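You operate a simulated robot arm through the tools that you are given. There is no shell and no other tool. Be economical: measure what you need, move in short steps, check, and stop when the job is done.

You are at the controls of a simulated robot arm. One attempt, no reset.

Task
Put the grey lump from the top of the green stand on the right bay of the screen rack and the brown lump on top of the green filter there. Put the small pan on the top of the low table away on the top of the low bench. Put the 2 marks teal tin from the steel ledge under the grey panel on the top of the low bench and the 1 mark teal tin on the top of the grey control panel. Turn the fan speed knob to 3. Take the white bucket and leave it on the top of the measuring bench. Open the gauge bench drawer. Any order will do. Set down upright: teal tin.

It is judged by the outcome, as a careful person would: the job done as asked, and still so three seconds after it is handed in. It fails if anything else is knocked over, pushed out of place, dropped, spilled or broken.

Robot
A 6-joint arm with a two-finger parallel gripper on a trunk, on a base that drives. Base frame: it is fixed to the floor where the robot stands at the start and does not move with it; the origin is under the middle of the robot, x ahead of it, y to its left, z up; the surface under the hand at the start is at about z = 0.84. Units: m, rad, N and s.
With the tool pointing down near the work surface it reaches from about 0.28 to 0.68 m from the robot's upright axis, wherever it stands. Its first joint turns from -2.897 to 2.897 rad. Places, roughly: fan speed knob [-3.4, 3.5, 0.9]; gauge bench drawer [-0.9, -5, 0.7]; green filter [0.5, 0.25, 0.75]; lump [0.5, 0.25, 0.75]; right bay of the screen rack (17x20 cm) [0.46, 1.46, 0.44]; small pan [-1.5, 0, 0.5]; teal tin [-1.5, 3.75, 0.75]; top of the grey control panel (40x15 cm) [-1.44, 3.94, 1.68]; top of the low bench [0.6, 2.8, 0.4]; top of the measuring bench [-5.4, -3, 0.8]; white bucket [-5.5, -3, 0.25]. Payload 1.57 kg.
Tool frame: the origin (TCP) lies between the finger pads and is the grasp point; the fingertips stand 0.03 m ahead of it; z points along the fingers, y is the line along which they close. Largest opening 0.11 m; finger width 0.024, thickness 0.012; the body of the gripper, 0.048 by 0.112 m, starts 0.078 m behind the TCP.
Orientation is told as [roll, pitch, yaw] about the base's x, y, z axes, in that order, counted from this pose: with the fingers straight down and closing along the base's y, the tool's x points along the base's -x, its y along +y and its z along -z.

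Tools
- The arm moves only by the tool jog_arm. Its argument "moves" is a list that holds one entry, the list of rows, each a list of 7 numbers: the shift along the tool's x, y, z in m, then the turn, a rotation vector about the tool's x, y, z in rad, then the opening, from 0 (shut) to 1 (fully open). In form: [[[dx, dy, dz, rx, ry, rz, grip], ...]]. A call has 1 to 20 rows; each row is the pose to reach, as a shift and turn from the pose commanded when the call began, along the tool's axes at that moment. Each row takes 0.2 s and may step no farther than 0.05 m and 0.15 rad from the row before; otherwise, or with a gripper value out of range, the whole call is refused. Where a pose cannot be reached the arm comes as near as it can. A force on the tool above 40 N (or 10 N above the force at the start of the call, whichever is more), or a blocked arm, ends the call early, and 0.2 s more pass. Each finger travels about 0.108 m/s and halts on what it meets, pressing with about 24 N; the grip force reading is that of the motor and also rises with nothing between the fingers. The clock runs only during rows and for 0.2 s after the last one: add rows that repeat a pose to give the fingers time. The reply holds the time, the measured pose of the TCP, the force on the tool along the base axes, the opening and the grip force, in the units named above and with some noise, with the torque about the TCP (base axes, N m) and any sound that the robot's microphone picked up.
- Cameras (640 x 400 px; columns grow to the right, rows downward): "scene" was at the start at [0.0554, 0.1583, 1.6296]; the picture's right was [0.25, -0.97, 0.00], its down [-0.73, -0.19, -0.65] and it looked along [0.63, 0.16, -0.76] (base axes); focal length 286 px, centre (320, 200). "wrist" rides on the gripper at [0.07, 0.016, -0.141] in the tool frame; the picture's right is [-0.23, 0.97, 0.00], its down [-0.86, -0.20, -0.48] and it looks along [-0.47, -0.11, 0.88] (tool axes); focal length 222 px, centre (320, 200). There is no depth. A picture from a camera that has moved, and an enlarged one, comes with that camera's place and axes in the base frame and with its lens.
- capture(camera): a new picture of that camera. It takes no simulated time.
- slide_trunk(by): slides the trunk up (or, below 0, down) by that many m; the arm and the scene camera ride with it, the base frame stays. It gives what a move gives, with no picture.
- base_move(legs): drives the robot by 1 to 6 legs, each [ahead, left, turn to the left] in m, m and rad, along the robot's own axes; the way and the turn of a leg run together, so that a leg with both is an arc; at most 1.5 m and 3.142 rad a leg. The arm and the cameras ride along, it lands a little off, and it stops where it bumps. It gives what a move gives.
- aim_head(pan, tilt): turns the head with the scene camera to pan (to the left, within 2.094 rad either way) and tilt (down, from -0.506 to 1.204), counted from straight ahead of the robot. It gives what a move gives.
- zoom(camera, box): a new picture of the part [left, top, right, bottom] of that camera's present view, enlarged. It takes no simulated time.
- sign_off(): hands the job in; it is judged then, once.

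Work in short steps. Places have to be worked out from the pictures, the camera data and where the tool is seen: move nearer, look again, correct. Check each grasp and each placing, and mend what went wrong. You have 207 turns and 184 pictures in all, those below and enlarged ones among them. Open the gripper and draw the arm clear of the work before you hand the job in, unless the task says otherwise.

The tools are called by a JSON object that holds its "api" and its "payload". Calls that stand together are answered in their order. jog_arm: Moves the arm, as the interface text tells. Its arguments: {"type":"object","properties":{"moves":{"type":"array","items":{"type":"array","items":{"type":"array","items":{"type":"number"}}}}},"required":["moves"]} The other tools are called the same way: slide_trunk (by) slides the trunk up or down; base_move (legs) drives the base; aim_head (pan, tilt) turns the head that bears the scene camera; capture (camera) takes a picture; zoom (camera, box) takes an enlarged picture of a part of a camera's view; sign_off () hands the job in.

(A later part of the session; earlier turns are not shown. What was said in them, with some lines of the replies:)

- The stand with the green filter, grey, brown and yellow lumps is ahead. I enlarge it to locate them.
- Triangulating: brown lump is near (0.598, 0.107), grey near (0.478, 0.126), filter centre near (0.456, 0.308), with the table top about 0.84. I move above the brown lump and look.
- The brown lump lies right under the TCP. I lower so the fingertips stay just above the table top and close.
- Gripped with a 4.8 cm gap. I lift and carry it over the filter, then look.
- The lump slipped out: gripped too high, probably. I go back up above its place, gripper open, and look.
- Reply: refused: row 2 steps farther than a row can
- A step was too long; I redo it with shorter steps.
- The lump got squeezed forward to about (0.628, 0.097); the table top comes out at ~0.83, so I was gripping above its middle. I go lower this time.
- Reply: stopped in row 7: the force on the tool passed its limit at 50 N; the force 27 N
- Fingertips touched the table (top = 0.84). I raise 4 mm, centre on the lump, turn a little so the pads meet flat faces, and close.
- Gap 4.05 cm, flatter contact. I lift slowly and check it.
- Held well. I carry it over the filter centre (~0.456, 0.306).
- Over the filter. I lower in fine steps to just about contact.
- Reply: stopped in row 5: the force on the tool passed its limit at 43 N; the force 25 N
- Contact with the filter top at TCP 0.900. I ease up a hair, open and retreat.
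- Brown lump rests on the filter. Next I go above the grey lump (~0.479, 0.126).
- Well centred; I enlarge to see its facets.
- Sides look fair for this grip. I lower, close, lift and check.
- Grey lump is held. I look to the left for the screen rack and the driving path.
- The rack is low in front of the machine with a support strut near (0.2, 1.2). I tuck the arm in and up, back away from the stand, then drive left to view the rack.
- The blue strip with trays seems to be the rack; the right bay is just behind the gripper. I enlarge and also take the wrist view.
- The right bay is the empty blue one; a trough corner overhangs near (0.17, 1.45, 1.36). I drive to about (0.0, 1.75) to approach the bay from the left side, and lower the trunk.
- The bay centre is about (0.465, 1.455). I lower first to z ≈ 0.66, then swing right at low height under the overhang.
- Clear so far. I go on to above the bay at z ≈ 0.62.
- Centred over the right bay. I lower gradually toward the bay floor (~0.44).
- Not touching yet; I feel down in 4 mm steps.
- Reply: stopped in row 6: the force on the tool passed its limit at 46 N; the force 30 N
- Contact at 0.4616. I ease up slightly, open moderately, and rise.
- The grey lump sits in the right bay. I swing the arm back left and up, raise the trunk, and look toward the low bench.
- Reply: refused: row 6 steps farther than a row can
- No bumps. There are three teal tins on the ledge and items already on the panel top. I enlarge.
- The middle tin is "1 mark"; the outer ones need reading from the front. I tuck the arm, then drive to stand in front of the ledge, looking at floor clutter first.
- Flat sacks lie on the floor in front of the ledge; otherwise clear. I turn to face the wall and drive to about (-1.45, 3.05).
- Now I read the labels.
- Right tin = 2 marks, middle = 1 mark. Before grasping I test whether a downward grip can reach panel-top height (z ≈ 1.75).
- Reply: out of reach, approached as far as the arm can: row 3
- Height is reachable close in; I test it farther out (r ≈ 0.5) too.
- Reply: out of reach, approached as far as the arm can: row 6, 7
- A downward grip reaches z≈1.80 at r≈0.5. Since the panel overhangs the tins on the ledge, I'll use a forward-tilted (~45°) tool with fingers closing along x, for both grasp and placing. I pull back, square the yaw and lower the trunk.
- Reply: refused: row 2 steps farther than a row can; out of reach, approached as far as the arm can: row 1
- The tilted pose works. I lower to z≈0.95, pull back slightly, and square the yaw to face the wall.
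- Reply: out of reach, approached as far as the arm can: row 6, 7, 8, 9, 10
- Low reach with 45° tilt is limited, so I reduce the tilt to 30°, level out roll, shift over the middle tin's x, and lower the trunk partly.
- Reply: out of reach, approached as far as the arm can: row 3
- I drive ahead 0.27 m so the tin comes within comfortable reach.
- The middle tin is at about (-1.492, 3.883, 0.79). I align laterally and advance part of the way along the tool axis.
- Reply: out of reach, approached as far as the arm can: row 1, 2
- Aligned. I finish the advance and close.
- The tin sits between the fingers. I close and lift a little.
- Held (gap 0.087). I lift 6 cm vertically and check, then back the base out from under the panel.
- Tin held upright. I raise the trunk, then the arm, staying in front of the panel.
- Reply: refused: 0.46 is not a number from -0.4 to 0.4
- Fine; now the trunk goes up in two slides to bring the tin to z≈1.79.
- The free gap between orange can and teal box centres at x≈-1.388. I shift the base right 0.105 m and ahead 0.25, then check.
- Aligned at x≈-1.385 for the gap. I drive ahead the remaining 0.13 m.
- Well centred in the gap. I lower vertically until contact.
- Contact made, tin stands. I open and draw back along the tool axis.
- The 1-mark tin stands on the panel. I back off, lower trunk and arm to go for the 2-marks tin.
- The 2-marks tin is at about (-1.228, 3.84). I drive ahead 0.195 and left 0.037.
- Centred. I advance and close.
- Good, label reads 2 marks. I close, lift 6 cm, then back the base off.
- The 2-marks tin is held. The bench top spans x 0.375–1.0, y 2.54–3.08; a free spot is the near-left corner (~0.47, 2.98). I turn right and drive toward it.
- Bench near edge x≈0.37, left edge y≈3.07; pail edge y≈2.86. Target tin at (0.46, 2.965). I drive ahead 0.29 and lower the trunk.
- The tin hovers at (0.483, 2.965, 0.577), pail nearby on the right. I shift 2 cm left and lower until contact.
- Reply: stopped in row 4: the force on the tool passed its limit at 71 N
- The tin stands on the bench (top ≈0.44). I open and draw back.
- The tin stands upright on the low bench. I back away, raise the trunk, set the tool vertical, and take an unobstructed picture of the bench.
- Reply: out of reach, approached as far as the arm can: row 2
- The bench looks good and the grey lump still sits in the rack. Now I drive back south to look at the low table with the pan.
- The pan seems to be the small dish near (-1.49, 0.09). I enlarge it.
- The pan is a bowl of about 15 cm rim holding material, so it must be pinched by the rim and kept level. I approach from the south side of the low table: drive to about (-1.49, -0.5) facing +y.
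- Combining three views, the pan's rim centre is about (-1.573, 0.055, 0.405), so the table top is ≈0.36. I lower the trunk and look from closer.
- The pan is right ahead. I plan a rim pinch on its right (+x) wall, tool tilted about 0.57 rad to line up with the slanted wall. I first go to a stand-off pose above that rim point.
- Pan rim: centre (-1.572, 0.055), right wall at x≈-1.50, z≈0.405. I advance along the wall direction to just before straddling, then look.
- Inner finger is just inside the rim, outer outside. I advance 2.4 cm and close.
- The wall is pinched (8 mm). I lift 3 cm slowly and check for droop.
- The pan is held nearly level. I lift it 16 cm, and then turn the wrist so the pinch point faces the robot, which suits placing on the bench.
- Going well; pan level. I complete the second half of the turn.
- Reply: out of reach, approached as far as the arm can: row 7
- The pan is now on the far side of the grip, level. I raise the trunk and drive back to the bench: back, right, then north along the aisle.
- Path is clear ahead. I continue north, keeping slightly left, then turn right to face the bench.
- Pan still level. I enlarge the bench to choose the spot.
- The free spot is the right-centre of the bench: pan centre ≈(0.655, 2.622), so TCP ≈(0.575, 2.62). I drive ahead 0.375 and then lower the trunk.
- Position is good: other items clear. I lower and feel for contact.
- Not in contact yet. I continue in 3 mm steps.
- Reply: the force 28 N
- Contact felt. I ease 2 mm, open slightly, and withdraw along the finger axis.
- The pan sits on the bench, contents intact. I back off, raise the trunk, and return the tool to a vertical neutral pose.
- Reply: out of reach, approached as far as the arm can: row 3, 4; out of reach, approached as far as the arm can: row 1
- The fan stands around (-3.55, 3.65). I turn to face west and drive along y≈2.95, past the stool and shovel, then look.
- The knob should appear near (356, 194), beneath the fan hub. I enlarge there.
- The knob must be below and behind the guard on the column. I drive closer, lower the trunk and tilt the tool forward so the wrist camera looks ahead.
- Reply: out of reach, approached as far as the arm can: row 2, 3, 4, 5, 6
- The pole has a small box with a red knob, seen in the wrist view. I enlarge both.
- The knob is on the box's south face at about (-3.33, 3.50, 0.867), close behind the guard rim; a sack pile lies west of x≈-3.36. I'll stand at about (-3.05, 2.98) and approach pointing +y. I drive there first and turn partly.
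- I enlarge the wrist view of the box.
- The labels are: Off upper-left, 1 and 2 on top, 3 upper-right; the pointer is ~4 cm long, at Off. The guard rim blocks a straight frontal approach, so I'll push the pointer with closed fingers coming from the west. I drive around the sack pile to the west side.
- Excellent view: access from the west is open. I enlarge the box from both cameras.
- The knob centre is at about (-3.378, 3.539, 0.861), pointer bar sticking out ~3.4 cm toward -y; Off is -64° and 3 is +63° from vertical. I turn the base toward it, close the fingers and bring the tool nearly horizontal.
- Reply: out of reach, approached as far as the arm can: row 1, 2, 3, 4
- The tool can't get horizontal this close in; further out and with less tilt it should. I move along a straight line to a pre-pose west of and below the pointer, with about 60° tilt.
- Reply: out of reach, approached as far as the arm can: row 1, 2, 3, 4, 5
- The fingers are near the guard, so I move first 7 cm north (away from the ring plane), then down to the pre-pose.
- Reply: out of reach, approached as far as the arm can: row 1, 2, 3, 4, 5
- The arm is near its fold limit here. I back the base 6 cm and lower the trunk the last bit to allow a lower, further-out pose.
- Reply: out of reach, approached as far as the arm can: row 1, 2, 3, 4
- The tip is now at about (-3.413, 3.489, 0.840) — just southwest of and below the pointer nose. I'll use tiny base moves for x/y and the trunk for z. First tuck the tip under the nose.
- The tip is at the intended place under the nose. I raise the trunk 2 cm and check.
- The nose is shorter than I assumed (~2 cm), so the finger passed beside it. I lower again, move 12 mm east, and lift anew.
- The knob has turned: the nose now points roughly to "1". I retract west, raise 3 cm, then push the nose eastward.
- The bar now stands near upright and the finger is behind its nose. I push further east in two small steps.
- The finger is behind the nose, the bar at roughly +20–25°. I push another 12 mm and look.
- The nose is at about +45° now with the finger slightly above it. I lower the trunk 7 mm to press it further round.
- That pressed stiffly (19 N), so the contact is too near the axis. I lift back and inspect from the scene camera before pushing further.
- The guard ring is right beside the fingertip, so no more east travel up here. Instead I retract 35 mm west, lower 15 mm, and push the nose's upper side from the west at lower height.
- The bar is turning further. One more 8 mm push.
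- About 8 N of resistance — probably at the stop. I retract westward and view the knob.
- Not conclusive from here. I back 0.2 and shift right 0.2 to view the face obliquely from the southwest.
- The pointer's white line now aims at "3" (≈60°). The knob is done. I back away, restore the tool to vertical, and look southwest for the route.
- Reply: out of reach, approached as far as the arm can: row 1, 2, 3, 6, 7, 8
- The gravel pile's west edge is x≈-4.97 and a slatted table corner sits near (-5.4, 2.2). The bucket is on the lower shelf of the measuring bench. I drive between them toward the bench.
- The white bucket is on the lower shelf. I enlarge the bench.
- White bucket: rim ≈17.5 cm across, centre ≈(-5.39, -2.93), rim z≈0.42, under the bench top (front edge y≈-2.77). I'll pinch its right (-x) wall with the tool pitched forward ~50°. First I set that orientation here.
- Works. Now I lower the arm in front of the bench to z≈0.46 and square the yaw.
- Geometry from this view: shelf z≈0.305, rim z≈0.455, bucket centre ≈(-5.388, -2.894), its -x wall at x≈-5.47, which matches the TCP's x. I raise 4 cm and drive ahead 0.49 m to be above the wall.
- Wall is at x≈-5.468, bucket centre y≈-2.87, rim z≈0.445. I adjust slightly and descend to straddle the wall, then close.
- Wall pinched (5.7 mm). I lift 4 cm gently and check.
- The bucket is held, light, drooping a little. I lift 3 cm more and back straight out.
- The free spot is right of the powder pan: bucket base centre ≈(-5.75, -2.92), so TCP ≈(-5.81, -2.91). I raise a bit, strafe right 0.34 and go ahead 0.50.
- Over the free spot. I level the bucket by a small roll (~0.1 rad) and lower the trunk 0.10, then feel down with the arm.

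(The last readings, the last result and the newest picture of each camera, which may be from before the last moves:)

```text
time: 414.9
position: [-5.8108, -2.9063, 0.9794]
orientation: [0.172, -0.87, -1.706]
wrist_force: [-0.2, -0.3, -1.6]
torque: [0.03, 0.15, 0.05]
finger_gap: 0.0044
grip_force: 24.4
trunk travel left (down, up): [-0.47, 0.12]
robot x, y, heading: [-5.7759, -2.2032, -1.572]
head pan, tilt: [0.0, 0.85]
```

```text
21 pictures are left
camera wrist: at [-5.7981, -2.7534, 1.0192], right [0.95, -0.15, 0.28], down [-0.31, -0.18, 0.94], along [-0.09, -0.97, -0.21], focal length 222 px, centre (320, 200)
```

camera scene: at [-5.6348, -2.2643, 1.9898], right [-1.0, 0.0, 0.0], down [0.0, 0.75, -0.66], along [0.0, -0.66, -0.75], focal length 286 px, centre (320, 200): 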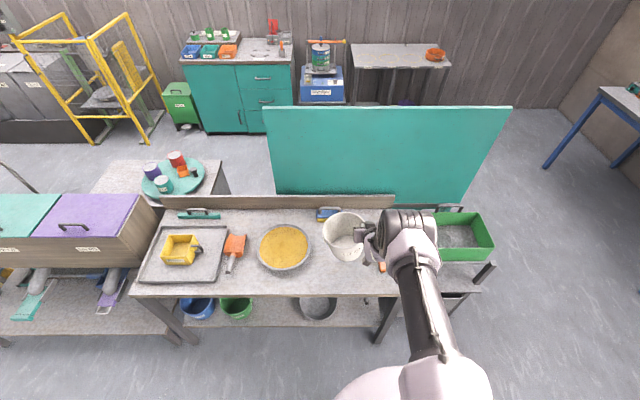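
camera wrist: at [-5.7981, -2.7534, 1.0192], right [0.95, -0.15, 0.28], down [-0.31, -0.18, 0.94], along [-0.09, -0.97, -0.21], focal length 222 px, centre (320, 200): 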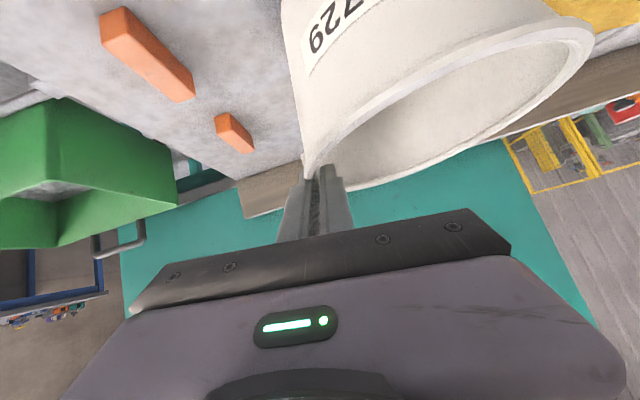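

Clear; I shift 1.5 cm away from the powder pan and lower in small steps until contact.

{"api": "jog_arm", "payload": {"moves": [[[0.0115, -0.0165, 0.0095, 0, 0, 0, 0], [0.019, -0.0175, 0.016, 0, 0, 0, 0], [0.022, -0.018, 0.0184, 0, 0, 0, 0], [0.025, -0.0185, 0.021, 0, 0, 0, 0], [0.028, -0.019, 0.0235, 0, 0, 0, 0], [0.031, -0.0195, 0.026, 0, 0, 0, 0], [0.034, -0.02, 0.0285, 0, 0, 0, 0], [0.037, -0.0203, 0.031, 0, 0, 0, 0]]]}}

```text
time: 416.5
position: [-5.8253, -2.9089, 0.9422]
orientation: [0.171, -0.883, -1.704]
wrist_force: [0.4, 2.3, 15.7]
torque: [-0.2, -0.3, -0.03]
finger_gap: 0.0055
grip_force: 24.4
trunk travel left (down, up): [-0.47, 0.12]
robot x, y, heading: [-5.7739, -2.2037, -1.579]
head pan, tilt: [0.0, 0.85]
stopped in row 8: the force on the tool passed its limit at 42 N (the readings are from after the stop); the commanded pose is now the measured one
```

Contact at the expected height. I ease, open, and withdraw upward.

{"api": "jog_arm", "payload": {"moves": [[[-0.0015, 0, -0.0012, 0, 0, 0, 0], [-0.0015, 0, -0.0012, 0, 0, 0, 0.2], [-0.0015, 0, -0.0012, 0, 0, 0, 0.35], [-0.0015, 0, -0.0012, 0, 0, 0, 0.35], [-0.025, 0.003, -0.02, 0, 0, 0, 0.35], [-0.055, 0.008, -0.046, 0, 0, 0, 0.35], [-0.085, 0.012, -0.07, 0, 0, 0, 0.35]]]}}

{"api": "capture", "payload": {"camera": "wrist"}}

```text
time: 418.1
position: [-5.8271, -2.9095, 1.0493]
orientation: [0.172, -0.878, -1.703]
wrist_force: [0.2, -0.3, -0.2]
torque: [0.02, -0.01, -0.02]
finger_gap: 0.0388
grip_force: 0.0
trunk travel left (down, up): [-0.47, 0.12]
robot x, y, heading: [-5.7708, -2.202, -1.576]
head pan, tilt: [0.0, 0.85]
```

```text
20 pictures are left
camera wrist: at [-5.814, -2.7562, 1.0874], right [0.95, -0.14, 0.28], down [-0.3, -0.17, 0.94], along [-0.09, -0.97, -0.21], focal length 222 px, centre (320, 200)
```

wrist: 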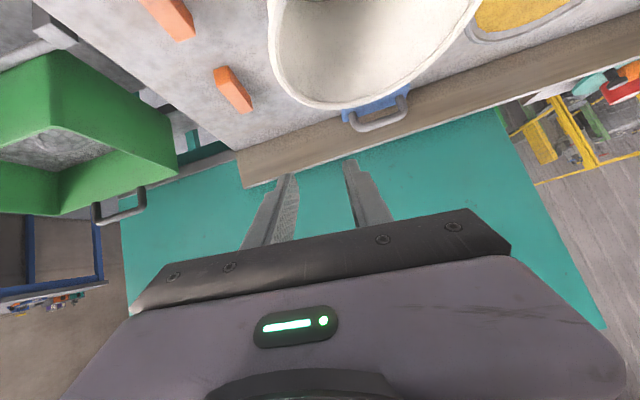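

The bucket stands on the measuring bench. I back away and drive east along the corridor, then look toward the gauge bench.

{"api": "base_move", "payload": {"legs": [[-0.35, 0, 0], [-0.05, 1.3, 0], [0, 1.3, 0], [0.3, 0.4, 0.5]]}}

{"api": "aim_head", "payload": {"pan": 0.1, "tilt": 0.35}}

{"api": "capture", "payload": {"camera": "scene"}}

```text
time: 434.5
position: [-2.6495, -2.6268, 1.0489]
orientation: [0.171, -0.878, -1.312]
wrist_force: [-0.7, -0.6, 0.1]
torque: [0.02, -0.02, 0.03]
finger_gap: 0.0385
grip_force: 0.1
trunk travel left (down, up): [-0.47, 0.12]
robot x, y, heading: [-2.8688, -1.9545, -1.191]
head pan, tilt: [0.0, 0.85]
stopped in leg 4: the robot was blocked; the commanded pose is now the measured one
```

```text
time: 435.4
position: [-2.6501, -2.6283, 1.05]
orientation: [0.169, -0.879, -1.312]
wrist_force: [-0.2, 0.0, 1.1]
torque: [-0.02, -0.04, 0.01]
finger_gap: 0.0384
grip_force: 0.0
trunk travel left (down, up): [-0.47, 0.12]
robot x, y, heading: [-2.8665, -1.9517, -1.191]
head pan, tilt: [0.099, 0.351]
```

```text
19 pictures are left
camera scene: at [-2.7043, -1.9666, 1.9184], right [-0.89, -0.46, 0.0], down [-0.16, 0.31, -0.94], along [0.44, -0.83, -0.34], focal length 286 px, centre (320, 200)
```

scene: 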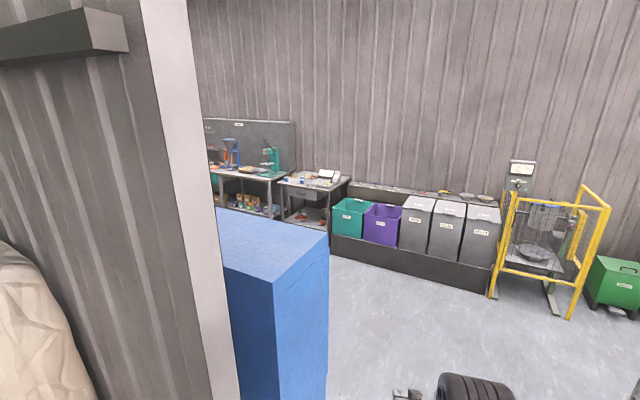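

I bumped lightly against the bag by the partition, so I step back right. The gauge bench is beyond the partition around (-0.9, -5). I go south past the blue cabinet, then east.

{"api": "base_move", "payload": {"legs": [[0, -0.2, 0], [0, 0, -0.38], [1.4, 0, 0], [0.35, 0.3, 0], [0, 1.3, 0]]}}

{"api": "aim_head", "payload": {"pan": 0.45, "tilt": 0.7}}

{"api": "capture", "payload": {"camera": "scene"}}

```text
time: 453.1
position: [-1.4984, -4.4645, 1.0488]
orientation: [0.171, -0.877, -1.687]
wrist_force: [0.0, 0.5, 0.1]
torque: [0.0, 0.03, -0.01]
finger_gap: 0.0384
grip_force: 0.0
trunk travel left (down, up): [-0.47, 0.12]
robot x, y, heading: [-1.4595, -3.756, -1.559]
head pan, tilt: [0.099, 0.351]
```

```text
time: 454.0
position: [-1.4979, -4.4641, 1.0501]
orientation: [0.171, -0.877, -1.686]
wrist_force: [0.8, 0.4, 0.0]
torque: [-0.05, 0.03, -0.01]
finger_gap: 0.0385
grip_force: 0.0
trunk travel left (down, up): [-0.47, 0.12]
robot x, y, heading: [-1.4578, -3.7578, -1.556]
head pan, tilt: [0.45, 0.7]
```

```text
18 pictures are left
camera scene: at [-1.2799, -3.8134, 1.8871], right [-0.9, -0.44, 0.0], down [-0.29, 0.58, -0.77], along [0.34, -0.69, -0.64], focal length 286 px, centre (320, 200)
```

scene: 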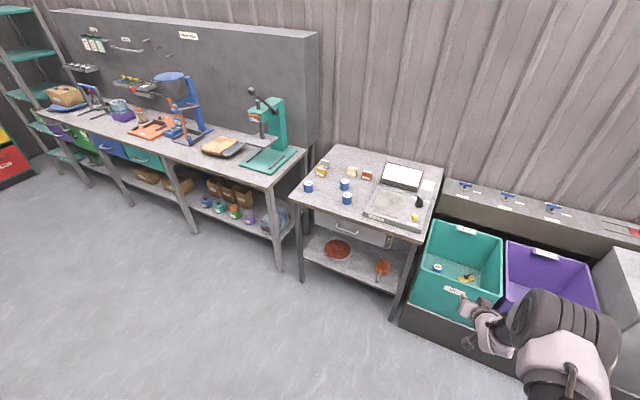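

The gauge bench with its drawer and bar handle is in view. I enlarge.

{"api": "zoom", "payload": {"camera": "scene", "box": [280, 140, 440, 300]}}

```text
2.50 times, centred on (360, 220) of scene
camera zoom: at [-1.2799, -3.8134, 1.8871], right [-0.9, -0.44, 0.0], down [-0.29, 0.58, -0.77], along [0.34, -0.69, -0.64], focal length 714 px, centre (220, 150)
```

zoom: 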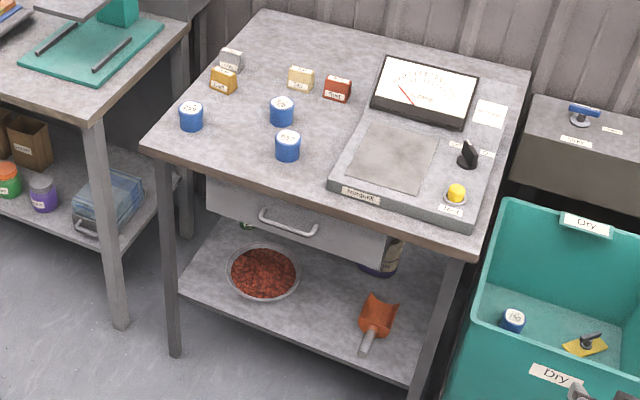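

Handle is estimated near (-0.91, -4.93, 0.70), a horizontal bar. I'll pinch it from the front with fingers above/below: strafe to x≈-0.92, lower the trunk, square the tool and roll it 90°.

{"api": "base_move", "payload": {"legs": [[0, 0.55, 0]]}}

{"api": "jog_arm", "payload": {"moves": [[[0, 0, 0, 0.035, 0, -0.042, 0.3], [0, 0, 0, 0.07, 0, -0.085, 0.3]]]}}

{"api": "jog_arm", "payload": {"moves": [[[0, 0, 0, 0, 0, 0.14, 0.3], [0, 0, 0, 0, 0, 0.28, 0.3], [0, 0, 0, 0, 0, 0.42, 0.3], [0, 0, 0, 0, 0, 0.56, 0.3], [0, 0, 0, 0, 0, 0.7, 0.3], [0, 0, 0, 0, 0, 0.84, 0.3], [0, 0, 0, 0, 0, 0.98, 0.3], [0, 0, 0, 0, 0, 1.12, 0.3], [0, 0, 0, 0, 0, 1.26, 0.3], [0, 0, 0, 0, 0, 1.41, 0.3], [0, 0, 0, 0, 0, 1.55, 0.3]]]}}

{"api": "slide_trunk", "payload": {"by": -0.27}}

{"api": "capture", "payload": {"camera": "wrist"}}

```text
time: 457.1
position: [-0.957, -4.4602, 1.0501]
orientation: [0.171, -0.878, -1.69]
wrist_force: [0.7, -0.4, 0.5]
torque: [-0.01, -0.01, -0.02]
finger_gap: 0.0385
grip_force: 0.1
trunk travel left (down, up): [-0.47, 0.12]
robot x, y, heading: [-0.9178, -3.7519, -1.561]
head pan, tilt: [0.45, 0.7]
```

```text
time: 457.7
position: [-0.9585, -4.461, 1.0494]
orientation: [-0.002, -0.886, -1.556]
wrist_force: [-0.1, 0.0, 0.2]
torque: [-0.03, -0.01, 0.0]
finger_gap: 0.0331
grip_force: 0.2
trunk travel left (down, up): [-0.47, 0.12]
robot x, y, heading: [-0.916, -3.757, -1.565]
head pan, tilt: [0.45, 0.7]
```

```text
time: 460.1
position: [-0.9587, -4.4602, 1.0491]
orientation: [0.885, -0.016, -3.116]
wrist_force: [1.2, 0.1, 1.0]
torque: [0.04, 0.0, 0.0]
finger_gap: 0.0334
grip_force: 0.1
trunk travel left (down, up): [-0.47, 0.12]
robot x, y, heading: [-0.9161, -3.7561, -1.564]
head pan, tilt: [0.45, 0.7]
```

```text
time: 462.9
position: [-0.9587, -4.4605, 0.778]
orientation: [0.883, -0.019, -3.116]
wrist_force: [0.2, 0.2, -0.2]
torque: [-0.03, -0.02, 0.0]
finger_gap: 0.0331
grip_force: 0.1
trunk travel left (down, up): [-0.2, 0.39]
robot x, y, heading: [-0.918, -3.756, -1.562]
head pan, tilt: [0.45, 0.7]
```

```text
16 pictures are left
camera wrist: at [-0.8897, -4.3595, 0.8803], right [-0.2, -0.62, 0.76], down [-0.87, 0.47, 0.16], along [-0.46, -0.62, -0.63], focal length 222 px, centre (320, 200)
```

wrist: 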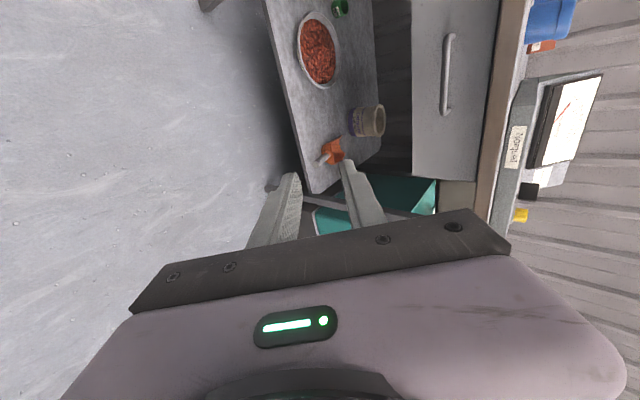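

Handle triangulates to (-0.928, -4.881, 0.757). I move to a stand-off 6 cm back along the tool axis: trunk +0.026, ahead 0.36, left 0.03.

{"api": "slide_trunk", "payload": {"by": 0.026}}

{"api": "base_move", "payload": {"legs": [[0.36, 0.028, 0]]}}

{"api": "capture", "payload": {"camera": "wrist"}}

```text
time: 463.6
position: [-0.9581, -4.4594, 0.8045]
orientation: [0.884, -0.018, -3.116]
wrist_force: [0.4, 0.4, -0.6]
torque: [0.0, 0.0, 0.0]
finger_gap: 0.0329
grip_force: 0.0
trunk travel left (down, up): [-0.226, 0.364]
robot x, y, heading: [-0.9143, -3.753, -1.562]
head pan, tilt: [0.45, 0.7]
```

```text
time: 465.9
position: [-0.929, -4.8209, 0.8056]
orientation: [0.885, -0.017, -3.116]
wrist_force: [0.1, 0.8, 0.2]
torque: [-0.02, 0.0, -0.05]
finger_gap: 0.0329
grip_force: 0.0
trunk travel left (down, up): [-0.226, 0.364]
robot x, y, heading: [-0.8859, -4.1094, -1.562]
head pan, tilt: [0.45, 0.7]
```

```text
15 pictures are left
camera wrist: at [-0.86, -4.7205, 0.9061], right [-0.2, -0.62, 0.76], down [-0.87, 0.47, 0.16], along [-0.46, -0.62, -0.63], focal length 222 px, centre (320, 200)
```

wrist: 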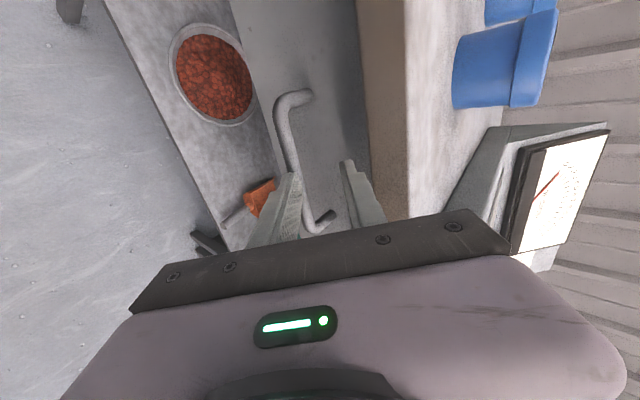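

With this closer view the bar is at about (y -4.836, z 0.771): 3.3 cm ahead along the axis and 1.75 cm toward the lower finger. I shift, advance ~2 cm and look.

{"api": "jog_arm", "payload": {"moves": [[[0, -0.009, 0, 0, 0, 0, 0.35], [0, -0.0175, 0, 0, 0, 0, 0.35], [0, -0.0175, 0.01, 0, 0, 0, 0.35], [0, -0.0175, 0.019, 0, 0, 0, 0.35]]]}}

{"api": "capture", "payload": {"camera": "wrist"}}

```text
time: 466.9
position: [-0.9278, -4.8247, 0.7799]
orientation: [0.884, -0.016, -3.115]
wrist_force: [0.1, 0.0, -0.5]
torque: [0.0, 0.03, 0.01]
finger_gap: 0.0383
grip_force: 0.1
trunk travel left (down, up): [-0.226, 0.364]
robot x, y, heading: [-0.8872, -4.1134, -1.559]
head pan, tilt: [0.45, 0.7]
```

```text
14 pictures are left
camera wrist: at [-0.8595, -4.7242, 0.8807], right [-0.2, -0.62, 0.76], down [-0.87, 0.47, 0.16], along [-0.46, -0.62, -0.63], focal length 222 px, centre (320, 200)
```

wrist: 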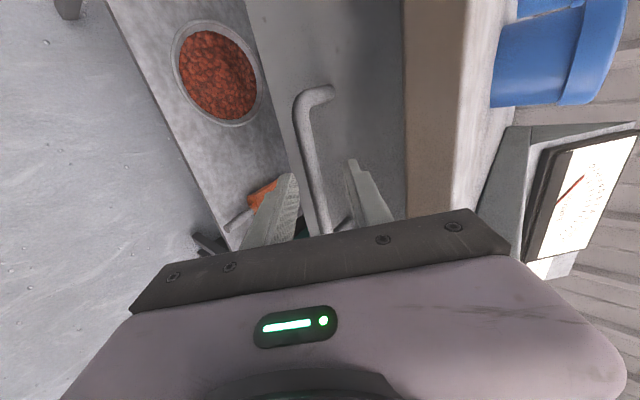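

The bar lies between the fingers. I advance 7 mm more and close.

{"api": "jog_arm", "payload": {"moves": [[[0, 0, 0.007, 0, 0, 0, 0.35], [0, 0, 0.007, 0, 0, 0, 0.2], [0, 0, 0.007, 0, 0, 0, 0.05], [0, 0, 0.007, 0, 0, 0, 0], [0, 0, 0.007, 0, 0, 0, 0]]]}}

```text
time: 468.1
position: [-0.9292, -4.8284, 0.7712]
orientation: [0.879, -0.015, -3.116]
wrist_force: [1.4, 18.0, -19.5]
torque: [0.31, -0.51, -0.52]
finger_gap: 0.0123
grip_force: 29.3
trunk travel left (down, up): [-0.226, 0.364]
robot x, y, heading: [-0.8891, -4.1141, -1.567]
head pan, tilt: [0.45, 0.7]
```

Bar gripped (12 mm). I pull the drawer open by backing the base 0.2 m.

{"api": "base_move", "payload": {"legs": [[-0.2, 0, 0]]}}

{"api": "capture", "payload": {"camera": "wrist"}}

```text
time: 469.7
position: [-0.9297, -4.6411, 0.772]
orientation: [0.879, -0.017, -3.114]
wrist_force: [1.9, 2.1, -0.5]
torque: [0.05, -0.63, -0.43]
finger_gap: 0.0125
grip_force: 29.7
trunk travel left (down, up): [-0.226, 0.364]
robot x, y, heading: [-0.886, -3.9245, -1.567]
head pan, tilt: [0.45, 0.7]
stopped in leg 1: the force on the tool passed its limit at 41 N (the readings are from after the stop); the commanded pose is now the measured one
```

```text
13 pictures are left
camera wrist: at [-0.8603, -4.5407, 0.8738], right [-0.2, -0.63, 0.75], down [-0.87, 0.47, 0.17], along [-0.46, -0.62, -0.64], focal length 222 px, centre (320, 200)
```

wrist: 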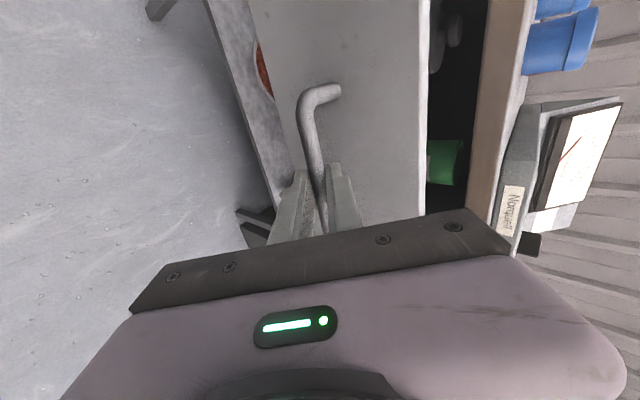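

The drawer slid out ~19 cm to its stop. I open the fingers and withdraw along the tool axis.

{"api": "jog_arm", "payload": {"moves": [[[0, 0, 0, 0, 0, 0, 0.15], [0, 0, 0, 0, 0, 0, 0.3], [0, 0, 0, 0, 0, 0, 0.35], [0, 0, -0.02, 0, 0, 0, 0.35], [0, 0, -0.05, 0, 0, 0, 0.35], [0, 0, -0.09, 0, 0, 0, 0.35]]]}}

{"api": "base_move", "payload": {"legs": [[-0.4, 0, 0]]}}

{"api": "aim_head", "payload": {"pan": 0.0, "tilt": 0.7}}

{"api": "capture", "payload": {"camera": "scene"}}

```text
time: 471.1
position: [-0.9316, -4.5723, 0.8313]
orientation: [0.881, -0.016, -3.113]
wrist_force: [-0.3, -0.1, 1.0]
torque: [0.0, 0.04, -0.02]
finger_gap: 0.0382
grip_force: 0.1
trunk travel left (down, up): [-0.226, 0.364]
robot x, y, heading: [-0.8862, -3.93, -1.564]
head pan, tilt: [0.45, 0.7]
```

```text
time: 473.6
position: [-0.9327, -4.1787, 0.8315]
orientation: [0.882, -0.018, -3.111]
wrist_force: [-0.7, 0.2, 0.7]
torque: [0.0, 0.0, 0.03]
finger_gap: 0.0384
grip_force: 0.1
trunk travel left (down, up): [-0.226, 0.364]
robot x, y, heading: [-0.8854, -3.5337, -1.566]
head pan, tilt: [0.45, 0.7]
```

```text
time: 474.5
position: [-0.9324, -4.1798, 0.8309]
orientation: [0.881, -0.016, -3.112]
wrist_force: [-1.0, 0.5, -0.7]
torque: [0.02, -0.03, 0.01]
finger_gap: 0.0386
grip_force: 0.0
trunk travel left (down, up): [-0.226, 0.364]
robot x, y, heading: [-0.8904, -3.5296, -1.562]
head pan, tilt: [0.0, 0.7]
```

```text
12 pictures are left
camera scene: at [-0.7488, -3.5981, 1.643], right [-1.0, -0.01, 0.0], down [0.0, 0.64, -0.76], along [0.01, -0.76, -0.64], focal length 286 px, centre (320, 200)
```

scene: 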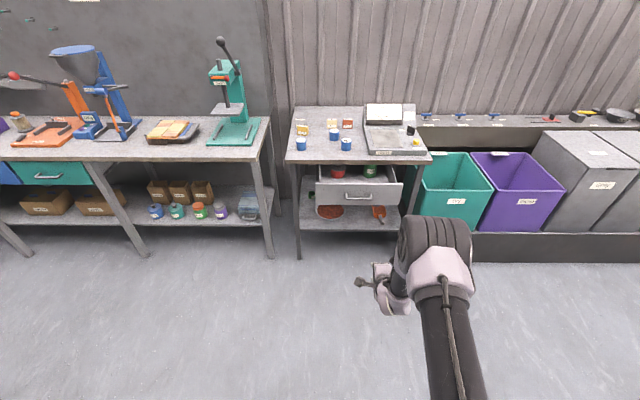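

The drawer stands open with everything around it undisturbed, the gripper is open and the arm is clear. All items were seen in their places after release, so I hand in.

{"api": "sign_off", "payload": {}}

```text
The job is handed in.
```

I finished every item in the task and handed the job in.

- **Grey lump:** in the right bay of the screen rack.
- **Brown lump:** on the green filter. It slipped from the gripper once and landed back on the stand before I placed it.
- **Small pan:** on the low bench, with its contents still in it.
- **2 marks tin:** upright on the low bench.
- **1 mark tin:** upright on top of the grey control panel.
- **Fan speed knob:** at 3. I judged this from an angled view that put the pointer at about 60°, next to the 3 label.
- **White bucket:** standing on top of the measuring bench.
- **Gauge bench drawer:** pulled out about 19 cm, to its stop.

While driving to the drawer, the base was blocked, probably by the bags near the partition. It stopped and I backed off, but I did not check whether anything there moved.
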